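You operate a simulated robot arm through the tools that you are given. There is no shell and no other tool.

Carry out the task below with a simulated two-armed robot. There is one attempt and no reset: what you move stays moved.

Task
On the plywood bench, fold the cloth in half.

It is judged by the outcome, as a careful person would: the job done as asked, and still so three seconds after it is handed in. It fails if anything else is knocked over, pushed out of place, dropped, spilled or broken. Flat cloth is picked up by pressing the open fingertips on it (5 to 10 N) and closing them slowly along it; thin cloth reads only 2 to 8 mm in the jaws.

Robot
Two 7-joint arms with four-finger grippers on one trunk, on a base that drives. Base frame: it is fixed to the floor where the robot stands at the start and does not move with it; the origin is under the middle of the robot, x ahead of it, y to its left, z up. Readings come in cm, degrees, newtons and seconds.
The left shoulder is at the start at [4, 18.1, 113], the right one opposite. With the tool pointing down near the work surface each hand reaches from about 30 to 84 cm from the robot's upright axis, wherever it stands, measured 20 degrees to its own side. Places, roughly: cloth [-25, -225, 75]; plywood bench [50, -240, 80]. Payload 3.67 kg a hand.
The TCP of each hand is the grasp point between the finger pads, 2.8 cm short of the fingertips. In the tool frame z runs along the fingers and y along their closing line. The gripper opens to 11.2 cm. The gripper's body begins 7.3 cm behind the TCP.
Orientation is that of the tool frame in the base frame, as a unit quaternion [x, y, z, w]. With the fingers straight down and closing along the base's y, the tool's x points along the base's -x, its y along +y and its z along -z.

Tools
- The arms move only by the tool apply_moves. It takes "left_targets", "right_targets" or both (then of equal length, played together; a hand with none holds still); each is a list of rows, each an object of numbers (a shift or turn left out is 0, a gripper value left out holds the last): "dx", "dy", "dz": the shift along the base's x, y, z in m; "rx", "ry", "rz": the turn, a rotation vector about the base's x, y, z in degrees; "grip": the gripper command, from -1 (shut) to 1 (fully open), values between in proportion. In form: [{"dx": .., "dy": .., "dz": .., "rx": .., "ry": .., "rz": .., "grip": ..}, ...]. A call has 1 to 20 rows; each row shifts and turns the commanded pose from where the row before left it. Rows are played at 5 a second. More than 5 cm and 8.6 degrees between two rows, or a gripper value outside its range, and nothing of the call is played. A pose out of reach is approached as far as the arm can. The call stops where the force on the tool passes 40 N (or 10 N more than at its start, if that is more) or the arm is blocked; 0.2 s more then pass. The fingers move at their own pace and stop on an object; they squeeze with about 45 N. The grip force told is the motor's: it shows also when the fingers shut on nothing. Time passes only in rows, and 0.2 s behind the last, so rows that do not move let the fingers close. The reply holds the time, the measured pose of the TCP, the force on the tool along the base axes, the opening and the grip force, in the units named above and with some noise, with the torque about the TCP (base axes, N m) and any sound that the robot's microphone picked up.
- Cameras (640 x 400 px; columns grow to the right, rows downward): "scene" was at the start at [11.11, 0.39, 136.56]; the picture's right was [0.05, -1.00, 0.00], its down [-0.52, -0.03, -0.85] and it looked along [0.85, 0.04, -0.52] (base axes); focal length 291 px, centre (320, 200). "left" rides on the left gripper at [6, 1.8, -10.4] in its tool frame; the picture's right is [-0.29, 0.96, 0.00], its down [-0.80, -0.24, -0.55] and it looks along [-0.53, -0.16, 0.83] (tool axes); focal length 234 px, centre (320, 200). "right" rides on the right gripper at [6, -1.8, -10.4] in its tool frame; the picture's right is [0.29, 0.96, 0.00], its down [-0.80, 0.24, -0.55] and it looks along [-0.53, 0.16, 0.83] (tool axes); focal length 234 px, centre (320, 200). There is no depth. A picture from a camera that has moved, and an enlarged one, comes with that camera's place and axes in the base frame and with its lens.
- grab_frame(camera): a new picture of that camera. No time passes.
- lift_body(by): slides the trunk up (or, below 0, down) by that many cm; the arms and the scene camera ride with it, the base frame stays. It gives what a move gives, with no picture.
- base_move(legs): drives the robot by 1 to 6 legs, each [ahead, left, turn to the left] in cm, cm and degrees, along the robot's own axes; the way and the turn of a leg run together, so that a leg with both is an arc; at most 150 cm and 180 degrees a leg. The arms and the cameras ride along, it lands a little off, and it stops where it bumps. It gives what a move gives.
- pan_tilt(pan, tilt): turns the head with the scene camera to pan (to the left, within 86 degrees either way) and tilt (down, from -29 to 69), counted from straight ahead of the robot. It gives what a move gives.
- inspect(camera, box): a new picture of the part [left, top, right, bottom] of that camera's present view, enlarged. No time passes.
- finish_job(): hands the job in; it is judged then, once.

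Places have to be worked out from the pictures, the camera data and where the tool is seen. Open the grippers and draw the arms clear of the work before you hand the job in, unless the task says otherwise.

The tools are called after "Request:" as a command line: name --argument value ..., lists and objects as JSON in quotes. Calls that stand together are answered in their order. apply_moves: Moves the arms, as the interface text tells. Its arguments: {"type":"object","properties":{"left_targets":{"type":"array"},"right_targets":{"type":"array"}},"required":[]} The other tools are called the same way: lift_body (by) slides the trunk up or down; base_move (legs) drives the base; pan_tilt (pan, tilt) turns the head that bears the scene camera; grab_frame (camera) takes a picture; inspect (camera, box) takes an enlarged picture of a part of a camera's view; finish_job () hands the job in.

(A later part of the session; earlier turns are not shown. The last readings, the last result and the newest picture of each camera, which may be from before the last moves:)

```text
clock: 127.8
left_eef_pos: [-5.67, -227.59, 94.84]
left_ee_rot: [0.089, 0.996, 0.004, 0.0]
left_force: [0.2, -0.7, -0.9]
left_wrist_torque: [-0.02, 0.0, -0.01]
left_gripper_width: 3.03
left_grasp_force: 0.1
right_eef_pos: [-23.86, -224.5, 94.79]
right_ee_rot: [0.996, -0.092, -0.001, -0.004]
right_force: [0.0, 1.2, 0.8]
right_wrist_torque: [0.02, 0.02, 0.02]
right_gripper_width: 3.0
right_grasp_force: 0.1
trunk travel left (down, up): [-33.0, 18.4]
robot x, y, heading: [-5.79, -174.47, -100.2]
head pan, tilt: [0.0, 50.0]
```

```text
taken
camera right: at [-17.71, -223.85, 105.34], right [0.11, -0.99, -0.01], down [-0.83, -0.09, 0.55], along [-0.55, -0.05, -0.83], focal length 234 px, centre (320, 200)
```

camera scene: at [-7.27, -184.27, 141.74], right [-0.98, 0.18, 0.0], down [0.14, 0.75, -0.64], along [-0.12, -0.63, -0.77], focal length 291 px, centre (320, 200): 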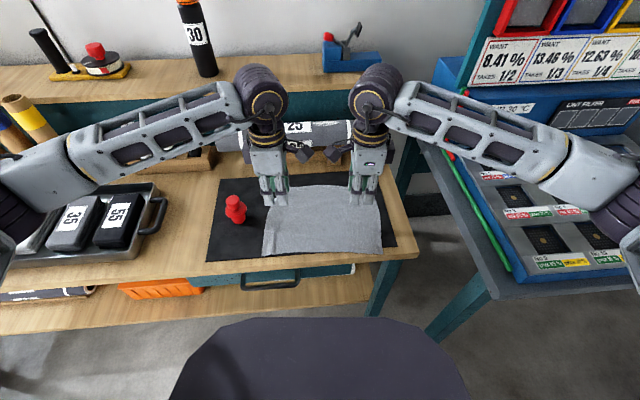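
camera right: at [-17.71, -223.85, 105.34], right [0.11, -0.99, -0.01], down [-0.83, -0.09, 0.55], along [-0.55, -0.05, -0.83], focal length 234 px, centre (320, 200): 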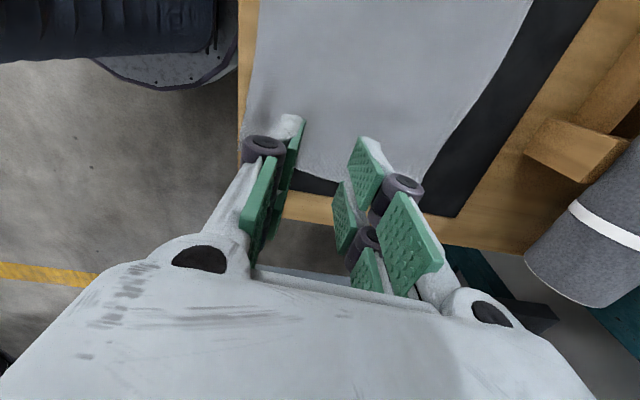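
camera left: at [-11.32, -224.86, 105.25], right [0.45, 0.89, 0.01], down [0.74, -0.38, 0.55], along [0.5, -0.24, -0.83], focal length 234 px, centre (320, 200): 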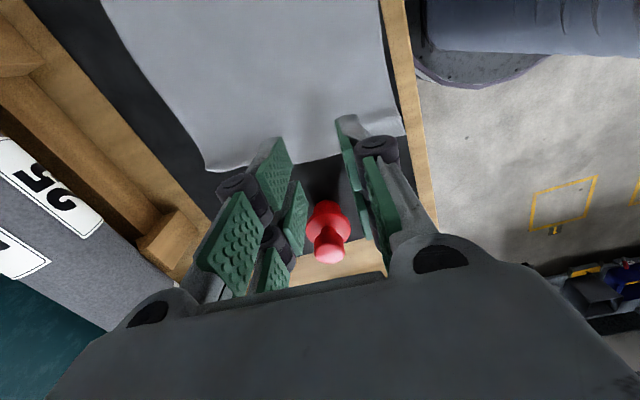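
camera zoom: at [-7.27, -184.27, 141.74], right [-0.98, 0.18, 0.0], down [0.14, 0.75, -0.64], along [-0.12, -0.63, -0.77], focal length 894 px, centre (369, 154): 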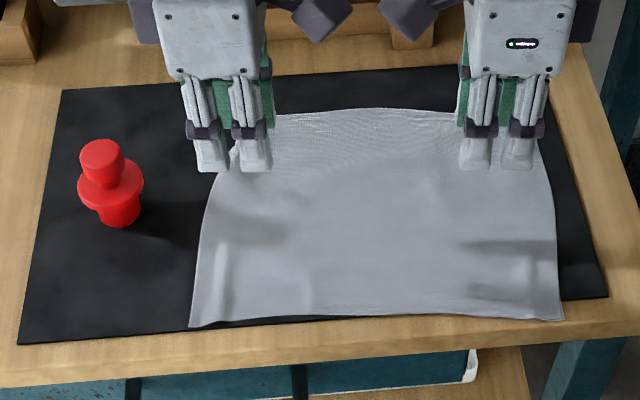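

The cloth is flat and square to me again: FL≈(0,-220), FR≈(-28.4,-215.6). I bring the hands over the back corners at a safe height to see them.

Request:
apply_moves --left_targets '[{"dx": -0.002, "dy": -0.0315}, {"dx": -0.002, "dy": -0.0315}, {"dx": -0.002, "dy": -0.0315}, {"dx": -0.002, "dy": -0.0315}, {"dz": -0.03}, {"dz": -0.03}, {"dz": 0}]' --right_targets '[{"dx": -0.0165, "dy": -0.0312}, {"dx": -0.0165, "dy": -0.0312}, {"dx": -0.0165, "dy": -0.0312}, {"dx": -0.0165, "dy": -0.0312}, {"dz": -0.03}, {"dz": -0.03}, {"dz": 0}]'

Request:
grab_frame --camera "left"

Request:
grab_frame --camera "right"

Request:
inspect --camera "scene" --box '[200, 140, 408, 270]'

```text
clock: 129.4
left_eef_pos: [-6.54, -240.06, 89.18]
left_ee_rot: [0.091, 0.996, 0.003, 0.001]
left_force: [0.2, 0.1, 0.5]
left_wrist_torque: [-0.01, -0.02, 0.01]
left_gripper_width: 2.98
left_grasp_force: 0.1
right_eef_pos: [-30.62, -237.05, 88.76]
right_ee_rot: [0.996, -0.092, -0.001, -0.003]
right_force: [0.3, 0.1, -0.2]
right_wrist_torque: [-0.01, 0.02, -0.02]
right_gripper_width: 2.99
right_grasp_force: 0.0
trunk travel left (down, up): [-33.0, 18.4]
robot x, y, heading: [-5.68, -174.79, -100.4]
head pan, tilt: [0.0, 50.0]
```

```text
taken
camera left: at [-12.17, -237.33, 99.52], right [0.45, 0.89, 0.01], down [0.74, -0.38, 0.55], along [0.5, -0.25, -0.83], focal length 234 px, centre (320, 200)
```

left: 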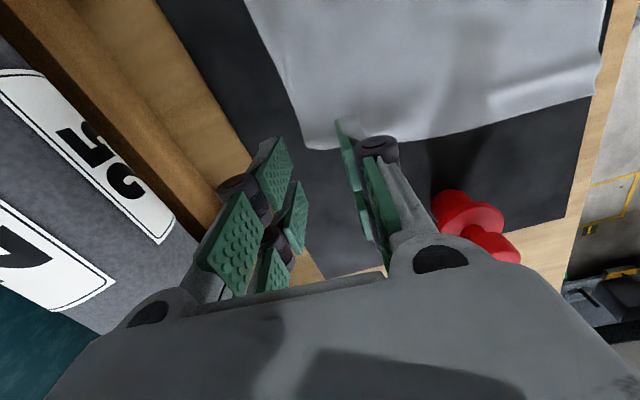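

```text
taken
camera right: at [-24.49, -236.43, 99.26], right [0.11, -0.99, -0.01], down [-0.83, -0.09, 0.55], along [-0.55, -0.05, -0.83], focal length 234 px, centre (320, 200)
```

right: 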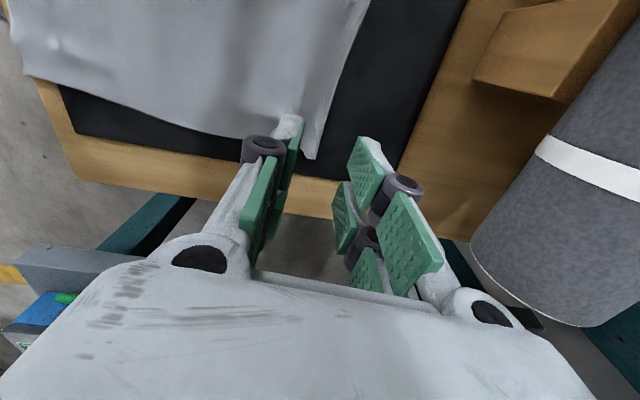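

```text
3.08 times, centred on (304, 205) of scene
camera zoom: at [-7.27, -184.22, 141.75], right [-0.98, 0.18, 0.0], down [0.14, 0.75, -0.64], along [-0.12, -0.63, -0.77], focal length 894 px, centre (369, 185)
```

zoom: 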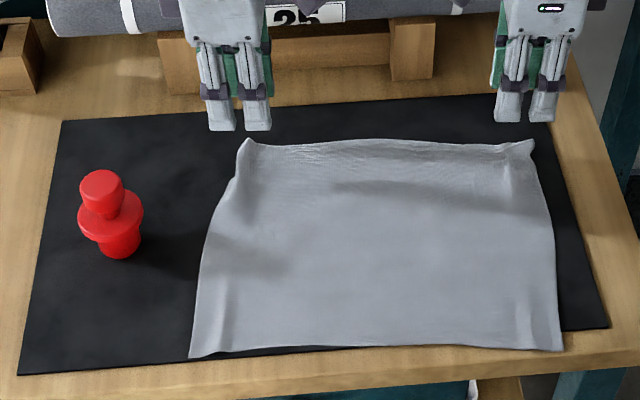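

Corners: BL≈(-6.2,-242.1), BR≈(-32.6,-236.9). I shift so the pads sit 1–3 cm in from each corner with the rear finger just off the edge, and descend close to the cloth.

Request:
apply_moves --left_targets '[{"dx": -0.0045, "dy": -0.0035}, {"dz": -0.03}, {"dz": -0.02}, {"dz": -0.006}, {"dz": 0}]' --right_targets '[{"dx": -0.0075, "dy": 0.015}, {"dz": -0.03}, {"dz": -0.015}, {"dz": -0.006}, {"dz": 0}]'

Request:
inspect --camera "left" --box '[200, 80, 440, 230]'

Request:
inspect --camera "right" --box '[200, 80, 440, 230]'

Request:
inspect --camera "scene" --box '[200, 140, 408, 270]'

```text
clock: 130.6
left_eef_pos: [-7.04, -240.56, 83.25]
left_ee_rot: [0.09, 0.996, 0.004, 0.001]
left_force: [0.6, 0.7, -0.3]
left_wrist_torque: [0.02, -0.01, 0.0]
left_gripper_width: 3.0
left_grasp_force: 0.0
right_eef_pos: [-31.14, -235.54, 83.69]
right_ee_rot: [0.996, -0.093, 0.0, -0.003]
right_force: [-0.2, 0.0, -0.1]
right_wrist_torque: [0.03, -0.01, 0.0]
right_gripper_width: 3.0
right_grasp_force: 0.1
trunk travel left (down, up): [-33.0, 18.4]
robot x, y, heading: [-5.37, -174.33, -100.4]
head pan, tilt: [0.0, 50.0]
```

```text
2.67 times, centred on (320, 155) of left
camera zoom: at [-12.61, -237.89, 93.66], right [0.45, 0.89, 0.01], down [0.74, -0.38, 0.55], along [0.5, -0.25, -0.83], focal length 624 px, centre (320, 320)
```

zoom: 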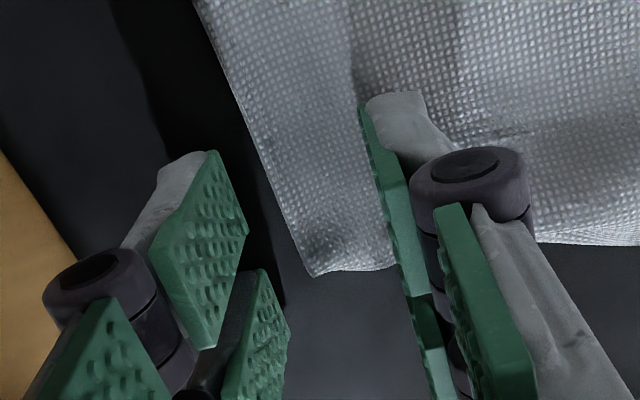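

```text
2.67 times, centred on (320, 155) of right
camera zoom: at [-25.1, -234.95, 94.2], right [0.11, -0.99, -0.01], down [-0.83, -0.09, 0.55], along [-0.55, -0.05, -0.83], focal length 624 px, centre (320, 320)
```

zoom: 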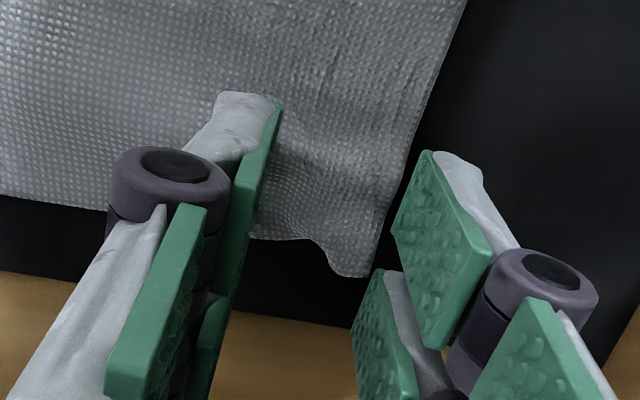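

```text
3.08 times, centred on (304, 205) of scene
camera zoom: at [-7.26, -184.3, 141.74], right [-0.98, 0.18, 0.0], down [0.14, 0.75, -0.64], along [-0.12, -0.63, -0.77], focal length 894 px, centre (369, 185)
```

zoom: 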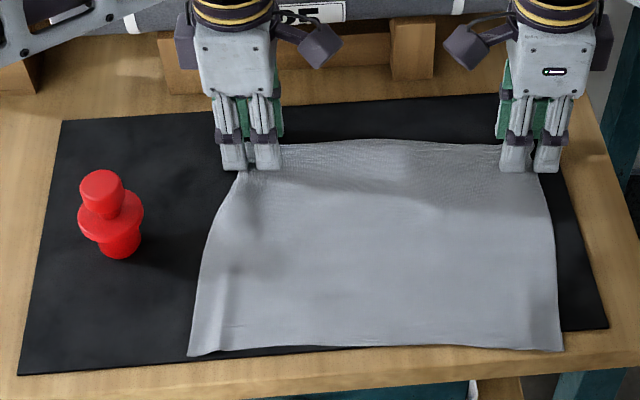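

Clear views: each rear finger is just off the back edge and the front finger is on the cloth. I shift the right hand 5 mm back to match the left and lower to contact.

Request:
apply_moves --left_targets '[{"dz": 0}, {"dz": 0}, {"dz": -0.001}, {"dz": 0}]' --right_targets '[{"dx": -0.001, "dy": -0.005}, {"dz": -0.003}, {"dz": -0.002}, {"dz": 0}]'

Request:
apply_moves --left_targets '[{"dz": -0.0007}, {"dz": 0}]' --right_targets '[{"dz": -0.0007}, {"dz": 0}]'

```text
clock: 131.6
left_eef_pos: [-6.87, -240.5, 83.21]
left_ee_rot: [0.09, 0.996, 0.004, 0.001]
left_force: [-0.8, -0.6, 1.8]
left_wrist_torque: [0.02, 0.01, 0.02]
left_gripper_width: 3.0
left_grasp_force: 0.0
right_eef_pos: [-31.3, -236.04, 83.24]
right_ee_rot: [0.996, -0.093, 0.0, -0.003]
right_force: [0.4, -0.1, 0.6]
right_wrist_torque: [-0.01, -0.02, -0.03]
right_gripper_width: 3.0
right_grasp_force: 0.0
trunk travel left (down, up): [-33.0, 18.4]
robot x, y, heading: [-5.85, -174.33, -100.3]
head pan, tilt: [0.0, 50.0]
```

```text
clock: 132.2
left_eef_pos: [-6.89, -240.44, 83.31]
left_ee_rot: [0.089, 0.996, 0.003, 0.001]
left_force: [-1.5, 1.2, 6.3]
left_wrist_torque: [0.14, -0.05, 0.02]
left_gripper_width: 3.03
left_grasp_force: 0.5
right_eef_pos: [-31.12, -235.91, 83.32]
right_ee_rot: [0.996, -0.092, -0.001, -0.004]
right_force: [-0.2, 0.4, -0.6]
right_wrist_torque: [-0.01, -0.02, -0.01]
right_gripper_width: 2.96
right_grasp_force: 0.0
trunk travel left (down, up): [-33.0, 18.4]
robot x, y, heading: [-5.55, -174.72, -100.8]
head pan, tilt: [0.0, 50.0]
```

Left touches (6 N); the right needs a little more.

Request:
apply_moves --right_targets '[{"dz": -0.001}, {"dz": 0}]'

Request:
apply_moves --left_targets '[{"dz": -0.0001}, {"dz": 0}]' --right_targets '[{"dz": -0.0006}, {"dz": 0}]'

```text
clock: 132.8
left_eef_pos: [-7.03, -240.53, 83.22]
left_ee_rot: [0.09, 0.996, 0.004, 0.001]
left_force: [0.5, 0.3, 7.7]
left_wrist_torque: [0.12, -0.07, 0.03]
left_gripper_width: 2.97
left_grasp_force: 0.0
right_eef_pos: [-31.23, -235.91, 83.15]
right_ee_rot: [0.996, -0.093, 0.0, -0.003]
right_force: [-2.3, -0.4, 4.2]
right_wrist_torque: [0.05, 0.04, 0.05]
right_gripper_width: 3.0
right_grasp_force: 0.1
trunk travel left (down, up): [-33.0, 18.4]
robot x, y, heading: [-5.64, -174.89, -100.8]
head pan, tilt: [0.0, 50.0]
```

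```text
clock: 133.4
left_eef_pos: [-6.99, -240.46, 83.22]
left_ee_rot: [0.09, 0.996, 0.003, 0.001]
left_force: [-0.1, 0.1, 6.0]
left_wrist_torque: [0.12, -0.04, 0.01]
left_gripper_width: 3.04
left_grasp_force: 0.1
right_eef_pos: [-31.22, -236.02, 83.01]
right_ee_rot: [0.996, -0.093, 0.0, -0.002]
right_force: [-3.5, -0.7, 11.9]
right_wrist_torque: [0.24, 0.0, 0.06]
right_gripper_width: 2.99
right_grasp_force: 0.1
trunk travel left (down, up): [-33.0, 18.4]
robot x, y, heading: [-5.78, -174.58, -100.4]
head pan, tilt: [0.0, 50.0]
```

Left 6 N, right 12 N. Close slowly partway and look.

Request:
apply_moves --left_targets '[{"grip": -0.5}, {"grip": -0.54}, {"grip": -0.58}, {"grip": -0.62}, {"grip": -0.66}, {"grip": -0.7}, {"grip": -0.7}]' --right_targets '[{"grip": -0.5, "dz": 0.0002}, {"grip": -0.54}, {"grip": -0.58}, {"grip": -0.62}, {"grip": -0.66}, {"grip": -0.7}, {"grip": -0.7}]'

Request:
inspect --camera "left" --box '[200, 80, 440, 230]'

Request:
inspect --camera "right" --box '[200, 80, 440, 230]'

```text
clock: 135.0
left_eef_pos: [-6.75, -240.4, 83.16]
left_ee_rot: [0.091, 0.996, 0.004, 0.0]
left_force: [-0.5, 1.3, 2.8]
left_wrist_torque: [0.08, -0.03, 0.02]
left_gripper_width: 1.77
left_grasp_force: 0.3
right_eef_pos: [-31.25, -235.91, 83.24]
right_ee_rot: [0.996, -0.092, 0.001, -0.002]
right_force: [1.1, 2.4, 10.8]
right_wrist_torque: [0.25, -0.13, 0.02]
right_gripper_width: 1.7
right_grasp_force: 0.4
trunk travel left (down, up): [-33.0, 18.4]
robot x, y, heading: [-5.67, -174.81, -100.7]
head pan, tilt: [0.0, 50.0]
```

```text
2.67 times, centred on (320, 155) of left
camera zoom: at [-12.51, -237.69, 93.54], right [0.45, 0.89, 0.01], down [0.74, -0.38, 0.55], along [0.5, -0.25, -0.83], focal length 624 px, centre (320, 320)
```

zoom: 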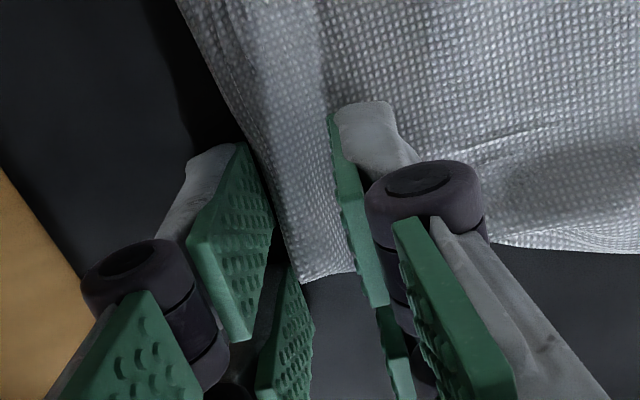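

```text
2.67 times, centred on (320, 155) of right
camera zoom: at [-25.05, -235.29, 93.59], right [0.11, -0.99, -0.01], down [-0.83, -0.09, 0.55], along [-0.55, -0.06, -0.83], focal length 624 px, centre (320, 320)
```

zoom: 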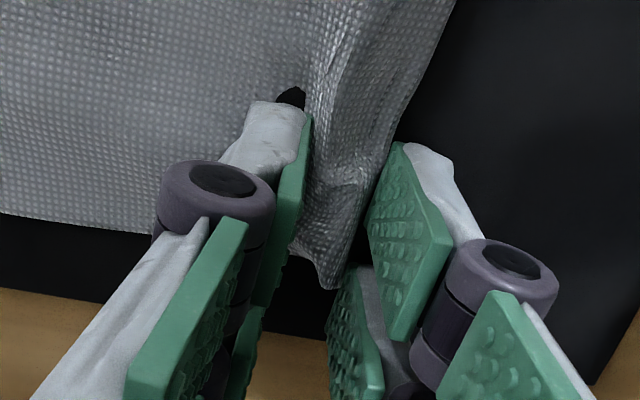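

The edge strip is gathering between the fingers nicely on both sides. Press the left a touch more and close fully.

Request:
apply_moves --left_targets '[{"dz": -0.0003, "grip": -0.74}, {"grip": -0.78}, {"grip": -0.82}, {"grip": -0.86}, {"grip": -0.9}, {"grip": -0.95}, {"grip": -1}, {"grip": -1}, {"grip": -1}]' --right_targets '[{"grip": -0.74}, {"grip": -0.78}, {"grip": -0.82}, {"grip": -0.86}, {"grip": -0.9}, {"grip": -0.95}, {"grip": -1}, {"grip": -1}, {"grip": -1}]'

Request:
inspect --camera "left" --box '[200, 80, 440, 230]'

Request:
inspect --camera "right" --box '[200, 80, 440, 230]'

Request:
inspect --camera "scene" --box '[200, 140, 408, 270]'

```text
clock: 137.0
left_eef_pos: [-6.9, -240.46, 83.05]
left_ee_rot: [0.09, 0.996, 0.003, 0.002]
left_force: [-0.1, 1.4, 2.2]
left_wrist_torque: [-0.02, 0.03, 0.03]
left_gripper_width: 0.28
left_grasp_force: 38.5
right_eef_pos: [-31.18, -235.89, 83.04]
right_ee_rot: [0.996, -0.092, -0.001, -0.003]
right_force: [-0.8, 5.3, 10.5]
right_wrist_torque: [0.14, -0.1, 0.07]
right_gripper_width: 0.2
right_grasp_force: 39.0
trunk travel left (down, up): [-33.0, 18.4]
robot x, y, heading: [-5.54, -174.31, -100.6]
head pan, tilt: [0.0, 50.0]
```

```text
2.67 times, centred on (320, 155) of left
camera zoom: at [-12.52, -237.7, 93.43], right [0.45, 0.89, 0.01], down [0.74, -0.38, 0.55], along [0.5, -0.25, -0.83], focal length 624 px, centre (320, 320)
```

zoom: 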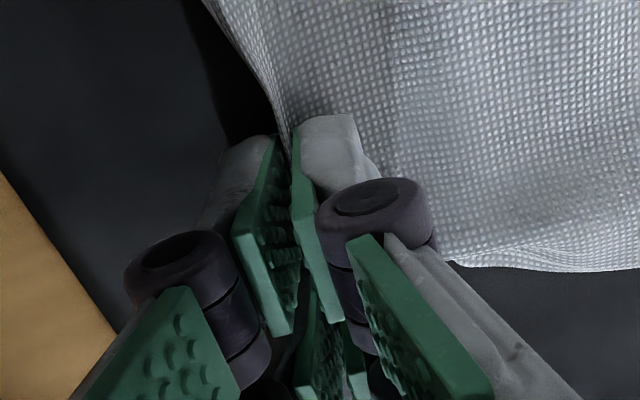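

```text
2.67 times, centred on (320, 155) of right
camera zoom: at [-25.12, -235.31, 93.58], right [0.11, -0.99, -0.01], down [-0.83, -0.09, 0.55], along [-0.55, -0.05, -0.83], focal length 624 px, centre (320, 320)
```

zoom: 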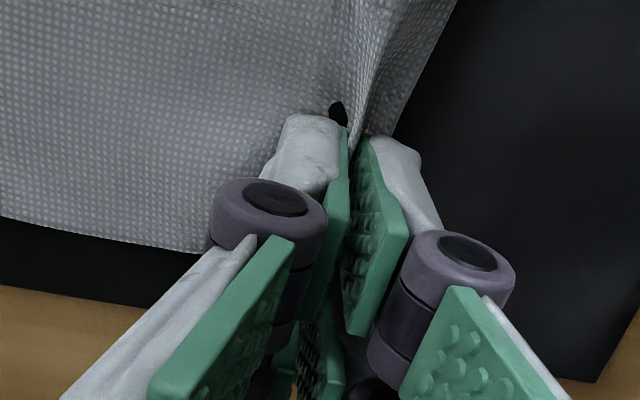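

```text
3.08 times, centred on (304, 205) of scene
camera zoom: at [-7.23, -184.09, 141.76], right [-0.98, 0.18, 0.0], down [0.14, 0.75, -0.64], along [-0.12, -0.63, -0.77], focal length 894 px, centre (369, 185)
```

zoom: 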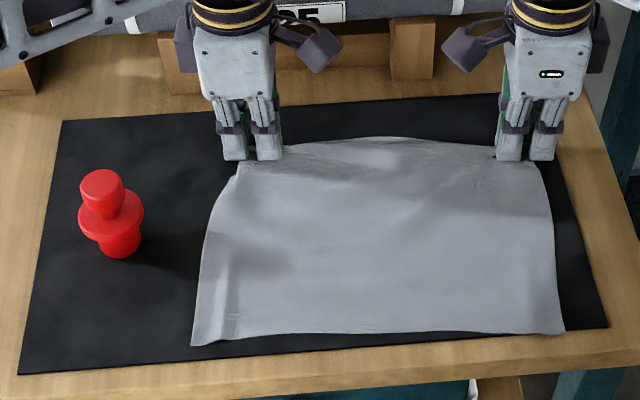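

Both jaws hold the corners (2.8 and 2.0 mm) with no sideways gathering. Now the first half of the fold: up and toward me to above the midline (tip height about 8 cm), tilting gradually.

Request:
apply_moves --left_targets '[{"dx": 0.0011, "dy": 0.0064, "dz": 0.015, "rx": -2.96, "ry": 0.5}, {"dx": 0.002, "dy": 0.0118, "dz": 0.0178, "rx": -3.94, "ry": 0.66}, {"dx": 0.0029, "dy": 0.0172, "dz": 0.0186, "rx": -4.93, "ry": 0.83}, {"dx": 0.0034, "dy": 0.0201, "dz": 0.0154, "rx": -4.93, "ry": 0.83}, {"dx": 0.0035, "dy": 0.021, "dz": 0.0112, "rx": -4.93, "ry": 0.83}, {"dx": 0.0037, "dy": 0.0223, "dz": 0.0018, "rx": -5.92, "ry": 0.99}, {"dz": 0}]' --right_targets '[{"dx": 0.0011, "dy": 0.0064, "dz": 0.015, "rx": -2.96, "ry": 0.5}, {"dx": 0.002, "dy": 0.0118, "dz": 0.0178, "rx": -3.94, "ry": 0.66}, {"dx": 0.0029, "dy": 0.0172, "dz": 0.0186, "rx": -4.93, "ry": 0.83}, {"dx": 0.0034, "dy": 0.0201, "dz": 0.0154, "rx": -4.93, "ry": 0.83}, {"dx": 0.0035, "dy": 0.021, "dz": 0.0112, "rx": -4.93, "ry": 0.83}, {"dx": 0.0037, "dy": 0.0223, "dz": 0.0018, "rx": -5.92, "ry": 0.99}, {"dz": 0}]'

Request:
inspect --camera "scene" --box '[200, 150, 408, 280]'

Request:
grab_frame --camera "left"

Request:
grab_frame --camera "right"

```text
clock: 138.6
left_eef_pos: [-5.16, -230.83, 90.97]
left_ee_rot: [0.087, 0.967, -0.238, -0.017]
left_force: [-0.2, 0.7, 1.0]
left_wrist_torque: [0.0, 0.01, 0.01]
left_gripper_width: 0.25
left_grasp_force: 38.5
right_eef_pos: [-29.67, -226.28, 91.03]
right_ee_rot: [0.967, -0.089, -0.018, 0.238]
right_force: [-0.9, -0.8, -0.8]
right_wrist_torque: [-0.05, 0.03, -0.05]
right_gripper_width: 0.22
right_grasp_force: 40.6
trunk travel left (down, up): [-33.0, 18.4]
robot x, y, heading: [-5.41, -175.06, -100.5]
head pan, tilt: [0.0, 50.0]
```

```text
3.08 times, centred on (304, 215) of scene
camera zoom: at [-7.29, -184.39, 141.73], right [-0.98, 0.18, 0.0], down [0.14, 0.75, -0.64], along [-0.12, -0.63, -0.77], focal length 894 px, centre (369, 154)
```

zoom: 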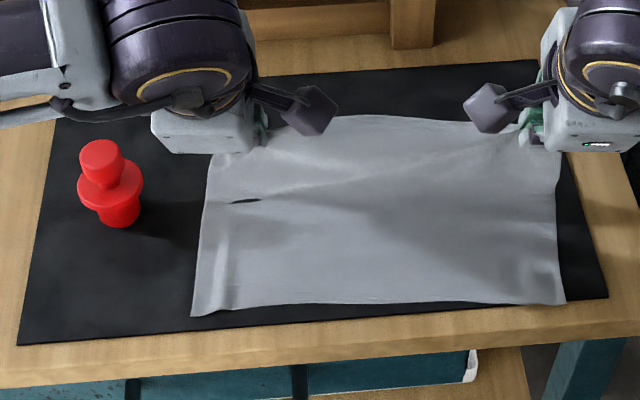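

```text
taken
camera left: at [-10.05, -223.49, 99.18], right [0.44, 0.78, -0.44], down [0.79, -0.1, 0.61], along [0.43, -0.61, -0.66], focal length 234 px, centre (320, 200)
```

left: 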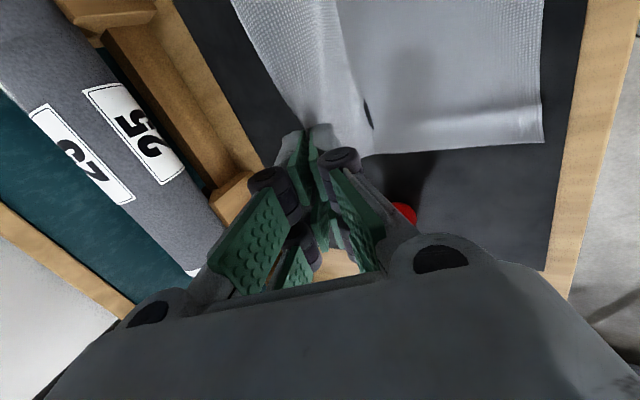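

```text
taken
camera right: at [-22.72, -221.1, 99.57], right [0.13, -0.89, 0.45], down [-0.78, 0.19, 0.6], along [-0.61, -0.42, -0.67], focal length 234 px, centre (320, 200)
```

right: 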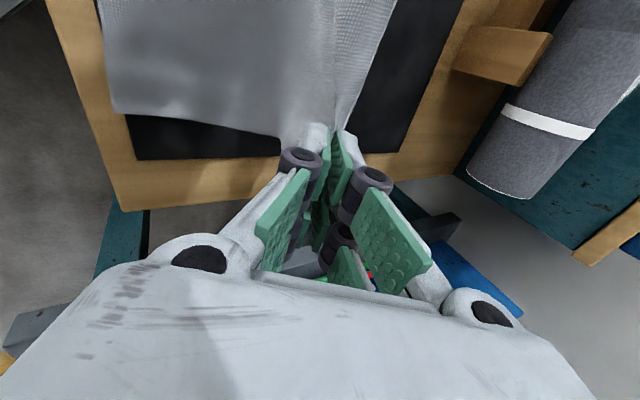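

This looks right: from the side the cloth creases near its midline and rises to the jaws, with the front edge undisturbed. Continue: 6 cm further toward me while descending.

Request:
apply_moves --left_targets '[{"dx": 0.0037, "dy": 0.0222, "dz": -0.0105, "rx": -5.92, "ry": 0.99}, {"dx": 0.0034, "dy": 0.0201, "dz": -0.0158, "rx": -5.92, "ry": 0.99}, {"dx": 0.0031, "dy": 0.0185, "dz": -0.0177, "rx": -4.93, "ry": 0.83}, {"dz": 0}]' --right_targets '[{"dx": 0.0037, "dy": 0.0222, "dz": -0.0105, "rx": -5.92, "ry": 0.99}, {"dx": 0.0034, "dy": 0.0201, "dz": -0.0158, "rx": -5.92, "ry": 0.99}, {"dx": 0.0031, "dy": 0.0185, "dz": -0.0177, "rx": -4.93, "ry": 0.83}, {"dz": 0}]'

Request:
inspect --camera "scene" --box '[200, 150, 408, 280]'

Request:
grab_frame --camera "left"

Request:
grab_frame --camera "right"

```text
clock: 139.6
left_eef_pos: [-4.44, -224.82, 86.61]
left_ee_rot: [0.082, 0.921, -0.379, -0.028]
left_force: [0.3, -0.6, 0.1]
left_wrist_torque: [-0.01, 0.02, 0.0]
left_gripper_width: 0.18
left_grasp_force: 37.7
right_eef_pos: [-28.5, -220.07, 86.7]
right_ee_rot: [0.921, -0.086, -0.028, 0.379]
right_force: [-0.2, -0.3, 0.2]
right_wrist_torque: [-0.07, -0.02, 0.01]
right_gripper_width: 0.24
right_grasp_force: 40.9
trunk travel left (down, up): [-33.0, 18.4]
robot x, y, heading: [-5.69, -174.93, -100.3]
head pan, tilt: [0.0, 50.0]
```

```text
3.08 times, centred on (304, 215) of scene
camera zoom: at [-7.26, -184.33, 141.75], right [-0.98, 0.18, 0.0], down [0.14, 0.75, -0.64], along [-0.12, -0.63, -0.77], focal length 894 px, centre (369, 154)
```

zoom: 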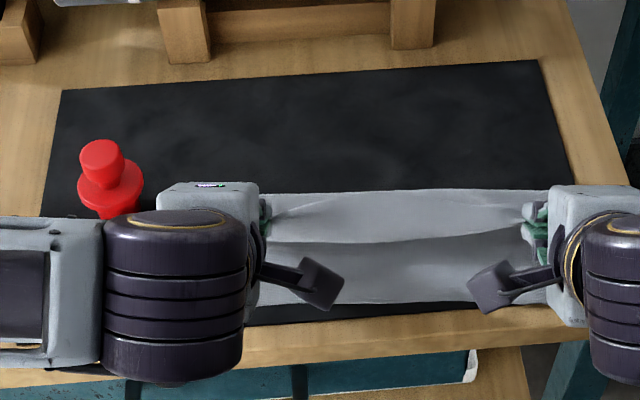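

```text
taken
camera left: at [-8.97, -215.3, 92.67], right [0.41, 0.62, -0.67], down [0.82, 0.08, 0.57], along [0.41, -0.78, -0.48], focal length 234 px, centre (320, 200)
```

left: 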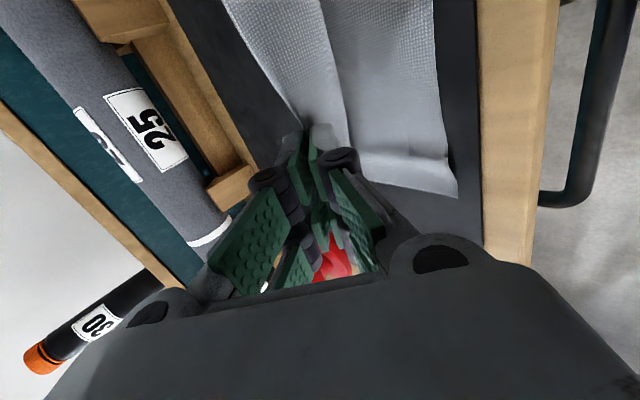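

```text
taken
camera right: at [-21.33, -212.65, 93.0], right [0.15, -0.72, 0.68], down [-0.75, 0.36, 0.55], along [-0.64, -0.59, -0.49], focal length 234 px, centre (320, 200)
```

right: 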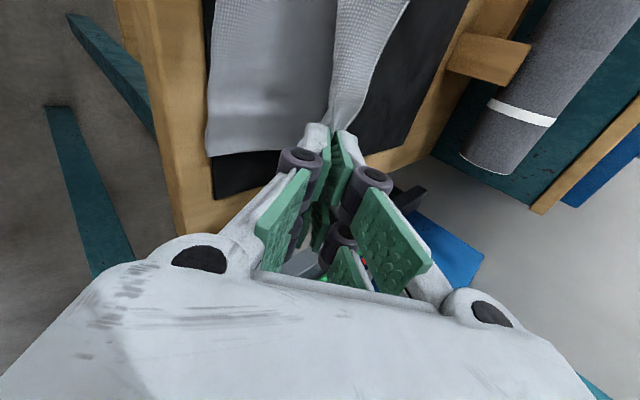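

The fold line sits at y≈-229.7, right on the cloth's midline, and the upper layer is now the strip behind the held edge — correct. Lay the rest down: about 3.5 cm more toward me while descending.

Request:
apply_moves --left_targets '[{"dx": 0.0025, "dy": 0.0148, "dz": -0.014}, {"dx": 0.002, "dy": 0.0118, "dz": -0.012}, {"dx": 0.0012, "dy": 0.0069, "dz": -0.007}, {"dz": 0}]' --right_targets '[{"dx": 0.0025, "dy": 0.0148, "dz": -0.014}, {"dx": 0.002, "dy": 0.0118, "dz": -0.012}, {"dx": 0.0012, "dy": 0.0069, "dz": -0.007}, {"dz": 0}]'

Request:
inspect --camera "scene" --box '[200, 150, 408, 280]'

Request:
grab_frame --camera "left"

Request:
grab_frame --camera "right"

```text
clock: 140.6
left_eef_pos: [-3.64, -221.06, 83.46]
left_ee_rot: [0.083, 0.922, -0.378, -0.028]
left_force: [-0.8, 0.5, -1.0]
left_wrist_torque: [0.07, -0.02, 0.0]
left_gripper_width: 0.22
left_grasp_force: 40.8
right_eef_pos: [-27.91, -216.79, 83.43]
right_ee_rot: [0.921, -0.085, -0.029, 0.378]
right_force: [-0.1, -1.0, -0.2]
right_wrist_torque: [0.08, -0.02, -0.02]
right_gripper_width: 0.22
right_grasp_force: 39.6
trunk travel left (down, up): [-33.0, 18.4]
robot x, y, heading: [-5.66, -174.58, -100.4]
head pan, tilt: [0.0, 50.0]
```

```text
3.08 times, centred on (304, 215) of scene
camera zoom: at [-7.29, -184.26, 141.74], right [-0.98, 0.18, 0.0], down [0.14, 0.75, -0.64], along [-0.12, -0.63, -0.77], focal length 894 px, centre (369, 154)
```

zoom: 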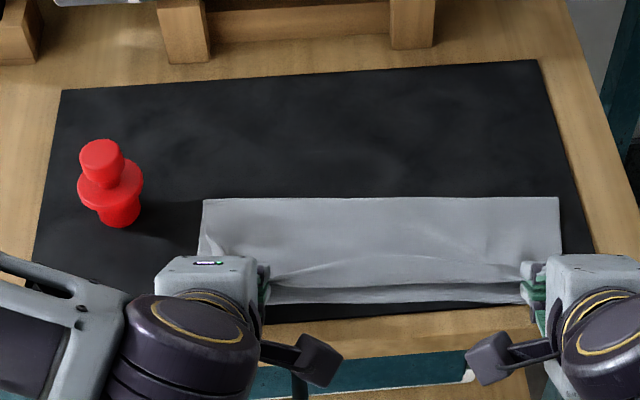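

```text
taken
camera left: at [-8.2, -211.68, 89.45], right [0.41, 0.62, -0.67], down [0.82, 0.08, 0.57], along [0.41, -0.78, -0.48], focal length 234 px, centre (320, 200)
```

left: 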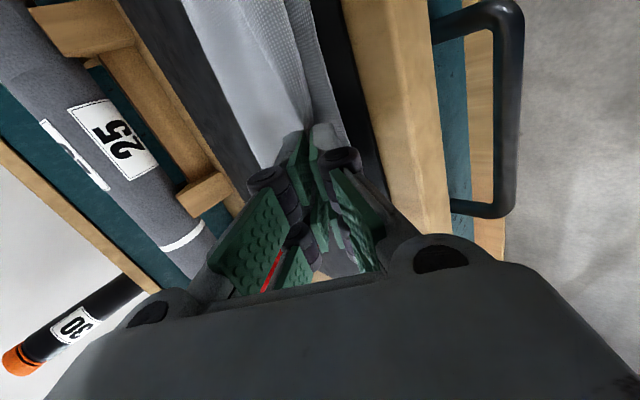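

```text
taken
camera right: at [-20.74, -209.47, 89.66], right [0.15, -0.72, 0.68], down [-0.75, 0.36, 0.55], along [-0.64, -0.59, -0.49], focal length 234 px, centre (320, 200)
```

right: 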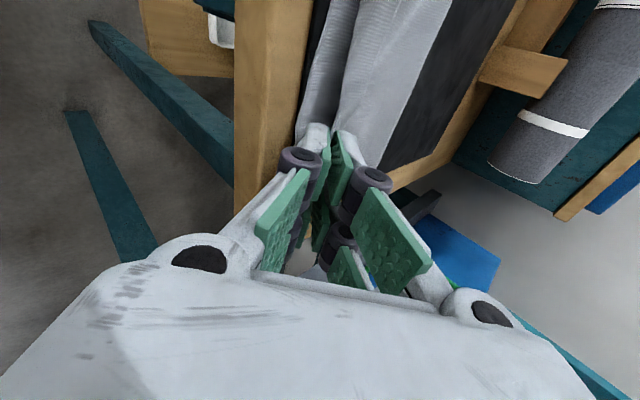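

It's folded: the fold is at y≈-229.7 and the upper edge lies only about 1 cm behind the lower front edge. I pull the held edge 0.8 cm further toward me to match.

Request:
apply_moves --left_targets '[{"dx": 0.0007, "dy": 0.004, "dz": -0.001}, {"dx": 0.0006, "dy": 0.004, "dz": -0.001}, {"dz": 0}]' --right_targets '[{"dx": 0.0007, "dy": 0.004, "dz": -0.001}, {"dx": 0.0006, "dy": 0.004, "dz": -0.001}, {"dz": 0}]'

Request:
inspect --camera "scene" --box '[240, 190, 400, 290]'

```text
clock: 141.4
left_eef_pos: [-3.61, -220.33, 83.2]
left_ee_rot: [0.082, 0.921, -0.379, -0.028]
left_force: [0.2, 0.5, -0.4]
left_wrist_torque: [0.05, -0.01, 0.03]
left_gripper_width: 0.23
left_grasp_force: 41.2
right_eef_pos: [-27.97, -215.98, 83.14]
right_ee_rot: [0.921, -0.086, -0.028, 0.378]
right_force: [0.5, -0.5, -0.5]
right_wrist_torque: [0.11, 0.01, -0.02]
right_gripper_width: 0.21
right_grasp_force: 40.9
trunk travel left (down, up): [-33.0, 18.4]
robot x, y, heading: [-5.59, -174.58, -100.4]
head pan, tilt: [0.0, 50.0]
```

```text
4.00 times, centred on (320, 240) of scene
camera zoom: at [-7.28, -184.26, 141.74], right [-0.98, 0.18, 0.0], down [0.14, 0.75, -0.64], along [-0.12, -0.63, -0.77], focal length 1162 px, centre (320, 40)
```

zoom: 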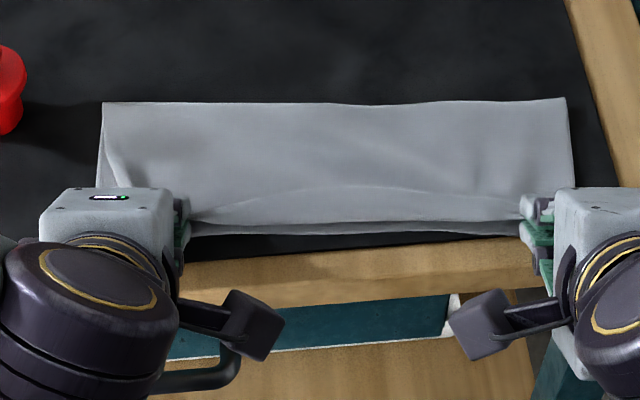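

The upper and lower edges now coincide to within a few millimetres. Release: open slowly to 2 cm while shifting so the lower finger stays off the mat.

Request:
apply_moves --left_targets '[{"dx": -0.0003, "dy": -0.0017, "dz": 0.0018, "grip": -0.91}, {"dx": -0.0003, "dy": -0.0017, "dz": 0.0018, "grip": -0.82}, {"dx": -0.0003, "dy": -0.0017, "dz": 0.0018, "grip": -0.73}, {"dx": -0.0003, "dy": -0.0017, "dz": 0.0018, "grip": -0.643}, {"dz": 0}, {"dz": 0}]' --right_targets '[{"dx": -0.0003, "dy": -0.0017, "dz": 0.0018, "grip": -0.91}, {"dx": -0.0003, "dy": -0.0017, "dz": 0.0018, "grip": -0.82}, {"dx": -0.0003, "dy": -0.0017, "dz": 0.0018, "grip": -0.73}, {"dx": -0.0003, "dy": -0.0017, "dz": 0.0018, "grip": -0.643}, {"dz": 0}, {"dz": 0}]'

Request:
inspect --camera "left" --box '[200, 0, 440, 200]'

Request:
inspect --camera "right" --box '[200, 0, 440, 200]'

Request:
inspect --camera "scene" --box '[240, 190, 400, 290]'

```text
clock: 142.8
left_eef_pos: [-3.59, -221.12, 83.76]
left_ee_rot: [0.083, 0.922, -0.377, -0.028]
left_force: [-0.9, -0.2, 0.8]
left_wrist_torque: [0.05, 0.01, 0.03]
left_gripper_width: 1.97
left_grasp_force: 0.1
right_eef_pos: [-28.06, -216.54, 83.82]
right_ee_rot: [0.921, -0.086, -0.029, 0.379]
right_force: [0.0, -0.5, 0.4]
right_wrist_torque: [-0.01, 0.01, 0.0]
right_gripper_width: 2.02
right_grasp_force: 0.1
trunk travel left (down, up): [-33.0, 18.4]
robot x, y, heading: [-5.46, -174.98, -100.3]
head pan, tilt: [0.0, 50.0]
```

```text
2.00 times, centred on (320, 100) of left
camera zoom: at [-8.15, -211.71, 89.81], right [0.41, 0.62, -0.67], down [0.82, 0.08, 0.57], along [0.41, -0.78, -0.48], focal length 468 px, centre (320, 400)
```

zoom: 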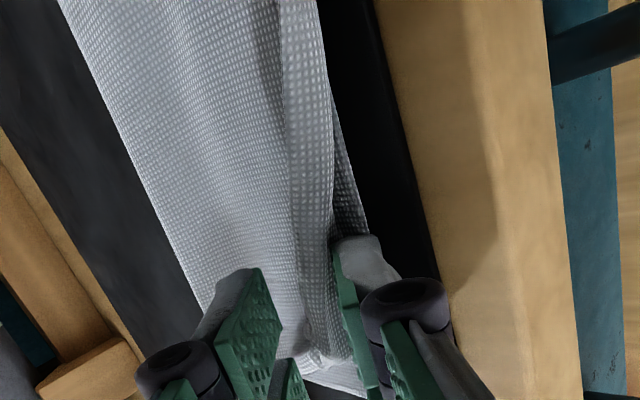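

```text
2.00 times, centred on (320, 100) of right
camera zoom: at [-20.81, -209.19, 90.12], right [0.15, -0.72, 0.68], down [-0.75, 0.36, 0.55], along [-0.64, -0.59, -0.49], focal length 468 px, centre (320, 400)
```

zoom: 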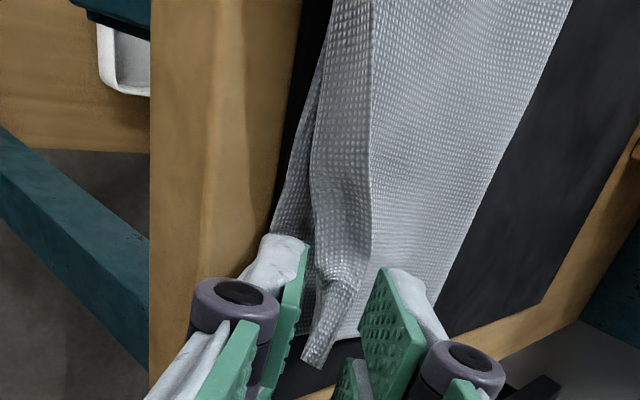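

```text
4.00 times, centred on (320, 240) of scene
camera zoom: at [-7.28, -184.26, 141.74], right [-0.98, 0.18, 0.0], down [0.14, 0.75, -0.64], along [-0.12, -0.63, -0.77], focal length 1162 px, centre (320, 40)
```

zoom: 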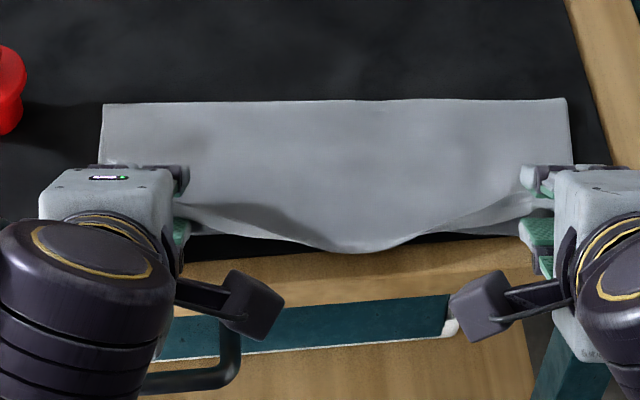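

Released: the upper layer lies down over the lower, with its edge bowing about 1 cm past at the centre and the corners still gathered. Retract the hands along their axes, toward me and up.

Request:
apply_moves --left_targets '[{"dx": 0.001, "dy": 0.006, "dz": 0.007}, {"dx": 0.001, "dy": 0.006, "dz": 0.007}, {"dx": 0.001, "dy": 0.006, "dz": 0.01}, {"dz": 0.02, "rx": 5, "ry": -0.83}, {"dz": 0.03, "rx": 8, "ry": -1.34}, {"dz": 0.03, "rx": 8, "ry": -1.34}, {"dz": 0.02, "rx": 8, "ry": -1.34}, {"rx": 8, "ry": -1.34}, {"rx": 7.4, "ry": -1.24}, {"dz": 0}]' --right_targets '[{"dx": 0.001, "dy": 0.006, "dz": 0.007}, {"dx": 0.001, "dy": 0.006, "dz": 0.007}, {"dx": 0.001, "dy": 0.006, "dz": 0.01}, {"dz": 0.02, "rx": 5, "ry": -0.83}, {"dz": 0.03, "rx": 8, "ry": -1.34}, {"dz": 0.03, "rx": 8, "ry": -1.34}, {"dz": 0.02, "rx": 8, "ry": -1.34}, {"rx": 8, "ry": -1.34}, {"rx": 7.4, "ry": -1.24}, {"dz": 0}]'

Request:
inspect --camera "scene" --box '[240, 190, 400, 290]'

Request:
grab_frame --camera "left"

Request:
grab_frame --camera "right"

```text
clock: 145.0
left_eef_pos: [-3.4, -219.27, 96.34]
left_ee_rot: [0.09, 0.996, 0.005, 0.001]
left_force: [0.4, -0.6, 0.2]
left_wrist_torque: [0.02, -0.03, 0.01]
left_gripper_width: 1.99
left_grasp_force: 0.2
right_eef_pos: [-27.68, -214.69, 96.21]
right_ee_rot: [0.996, -0.092, -0.001, -0.004]
right_force: [0.7, -0.1, -0.3]
right_wrist_torque: [-0.01, 0.03, 0.0]
right_gripper_width: 1.98
right_grasp_force: 0.0
trunk travel left (down, up): [-33.0, 18.4]
robot x, y, heading: [-5.61, -174.78, -100.4]
head pan, tilt: [0.0, 50.0]
```

```text
4.00 times, centred on (320, 240) of scene
camera zoom: at [-7.26, -184.17, 141.75], right [-0.98, 0.18, 0.0], down [0.14, 0.75, -0.64], along [-0.12, -0.63, -0.77], focal length 1162 px, centre (320, 40)
```

zoom: 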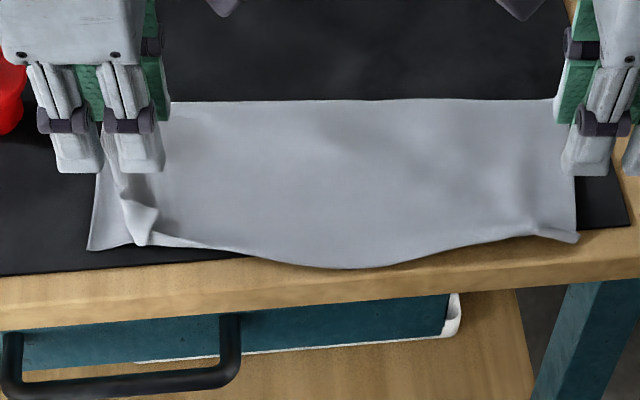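

```text
taken
camera left: at [-9.04, -216.54, 106.72], right [0.45, 0.89, 0.01], down [0.74, -0.38, 0.55], along [0.5, -0.24, -0.83], focal length 234 px, centre (320, 200)
```

left: 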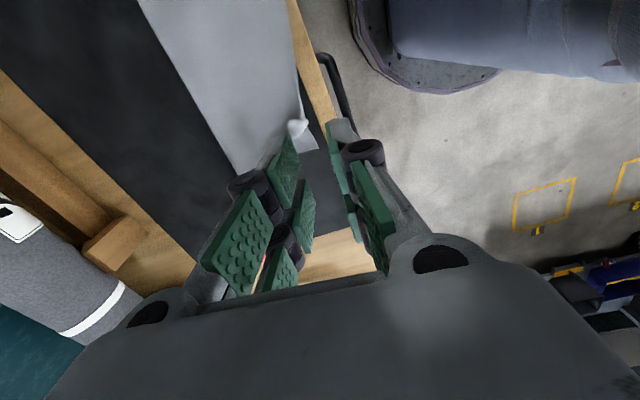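

```text
taken
camera right: at [-21.54, -214.1, 106.72], right [0.11, -0.99, -0.01], down [-0.83, -0.09, 0.55], along [-0.55, -0.05, -0.83], focal length 234 px, centre (320, 200)
```

right: 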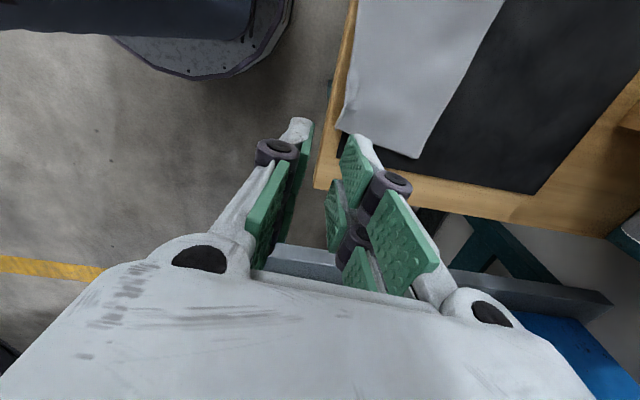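

Very nice fold. A small flap at the upper left corner needs smoothing. I move the hands up and back toward me for a full view.

Request:
apply_moves --left_targets '[{"dx": 0.02, "dy": 0.03, "dz": 0.02}, {"dx": 0.03, "dy": 0.03, "dz": 0.02}, {"dx": 0.03, "dy": 0.03}, {"dx": 0.03}, {"dz": 0}]' --right_targets '[{"dx": -0.02, "dy": 0.03, "dz": 0.02}, {"dx": -0.03, "dy": 0.03, "dz": 0.02}, {"dx": -0.03, "dy": 0.02}, {"dx": -0.03}, {"dz": 0}]'

Request:
inspect --camera "scene" --box '[230, 180, 406, 290]'

Request:
grab_frame --camera "scene"

```text
clock: 146.2
left_eef_pos: [7.62, -210.6, 100.21]
left_ee_rot: [0.091, 0.996, 0.005, 0.001]
left_force: [-0.3, 0.2, 0.2]
left_wrist_torque: [0.0, 0.02, -0.04]
left_gripper_width: 2.01
left_grasp_force: 0.0
right_eef_pos: [-38.93, -206.85, 100.06]
right_ee_rot: [0.996, -0.092, -0.001, -0.005]
right_force: [-0.1, -0.1, 0.0]
right_wrist_torque: [0.03, 0.0, 0.01]
right_gripper_width: 1.98
right_grasp_force: 0.2
trunk travel left (down, up): [-33.0, 18.4]
robot x, y, heading: [-5.43, -175.07, -100.5]
head pan, tilt: [0.0, 50.0]
```

```text
3.64 times, centred on (318, 235) of scene
camera zoom: at [-7.31, -184.34, 141.73], right [-0.98, 0.18, 0.0], down [0.14, 0.75, -0.64], along [-0.12, -0.63, -0.77], focal length 1057 px, centre (327, 73)
```

zoom: 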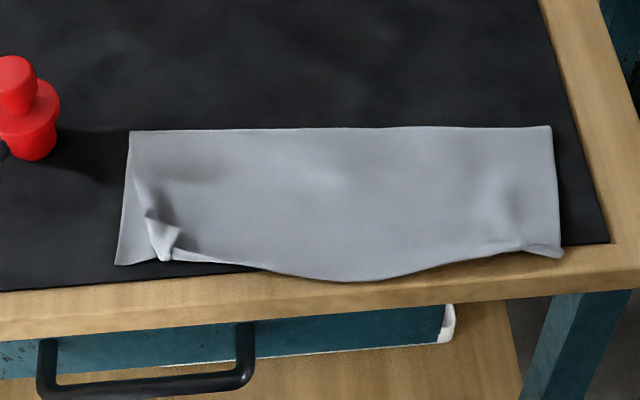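

```text
taken
camera scene: at [-7.31, -184.34, 141.73], right [-0.98, 0.18, 0.0], down [0.14, 0.75, -0.64], along [-0.12, -0.63, -0.77], focal length 291 px, centre (320, 200)
```

scene: 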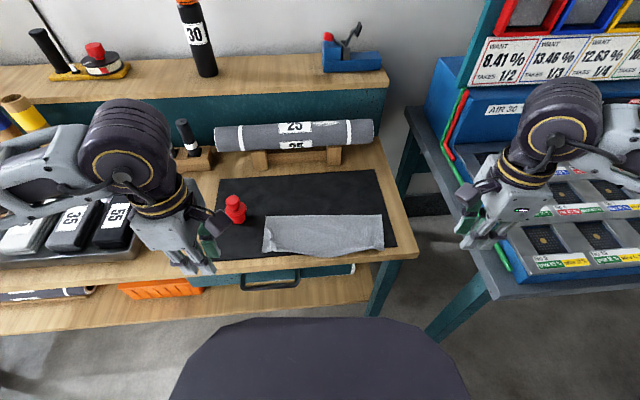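

Upper right corner sits exactly on the lower one. The upper left corner is inset about 3 cm with a small curl. Zoom in on it.

Request:
inspect --camera "scene" --box '[256, 215, 304, 260]'

Request:
inspect --camera "scene" --box '[350, 215, 398, 260]'

Request:
grab_frame --camera "left"

```text
8.89 times, centred on (280, 238) of scene
camera zoom: at [-7.31, -184.34, 141.73], right [-0.98, 0.18, 0.0], down [0.14, 0.75, -0.64], along [-0.12, -0.63, -0.77], focal length 2583 px, centre (676, -133)
```

zoom: 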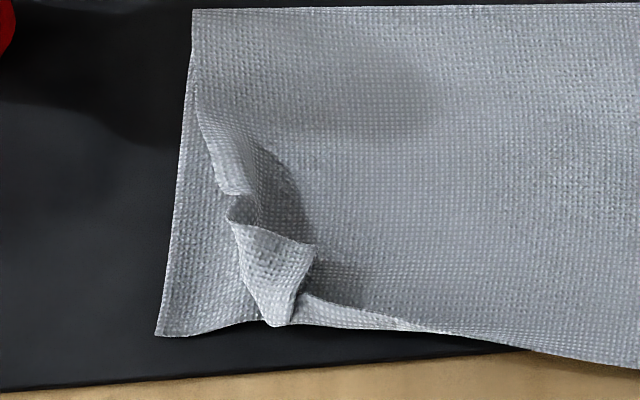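

```text
8.89 times, centred on (374, 238) of scene
camera zoom: at [-7.31, -184.34, 141.73], right [-0.98, 0.18, 0.0], down [0.14, 0.75, -0.64], along [-0.12, -0.63, -0.77], focal length 2583 px, centre (-160, -133)
```

zoom: 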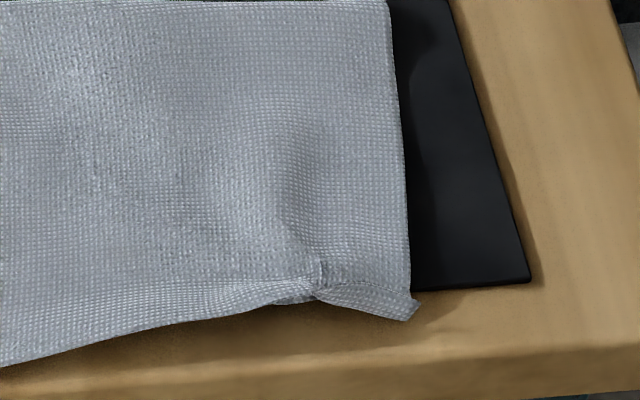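

```text
taken
camera left: at [2.0, -207.96, 110.46], right [0.45, 0.89, 0.01], down [0.74, -0.38, 0.55], along [0.5, -0.24, -0.83], focal length 234 px, centre (320, 200)
```

left: 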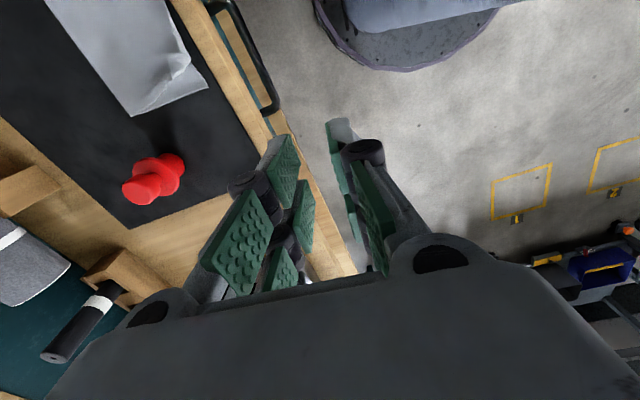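

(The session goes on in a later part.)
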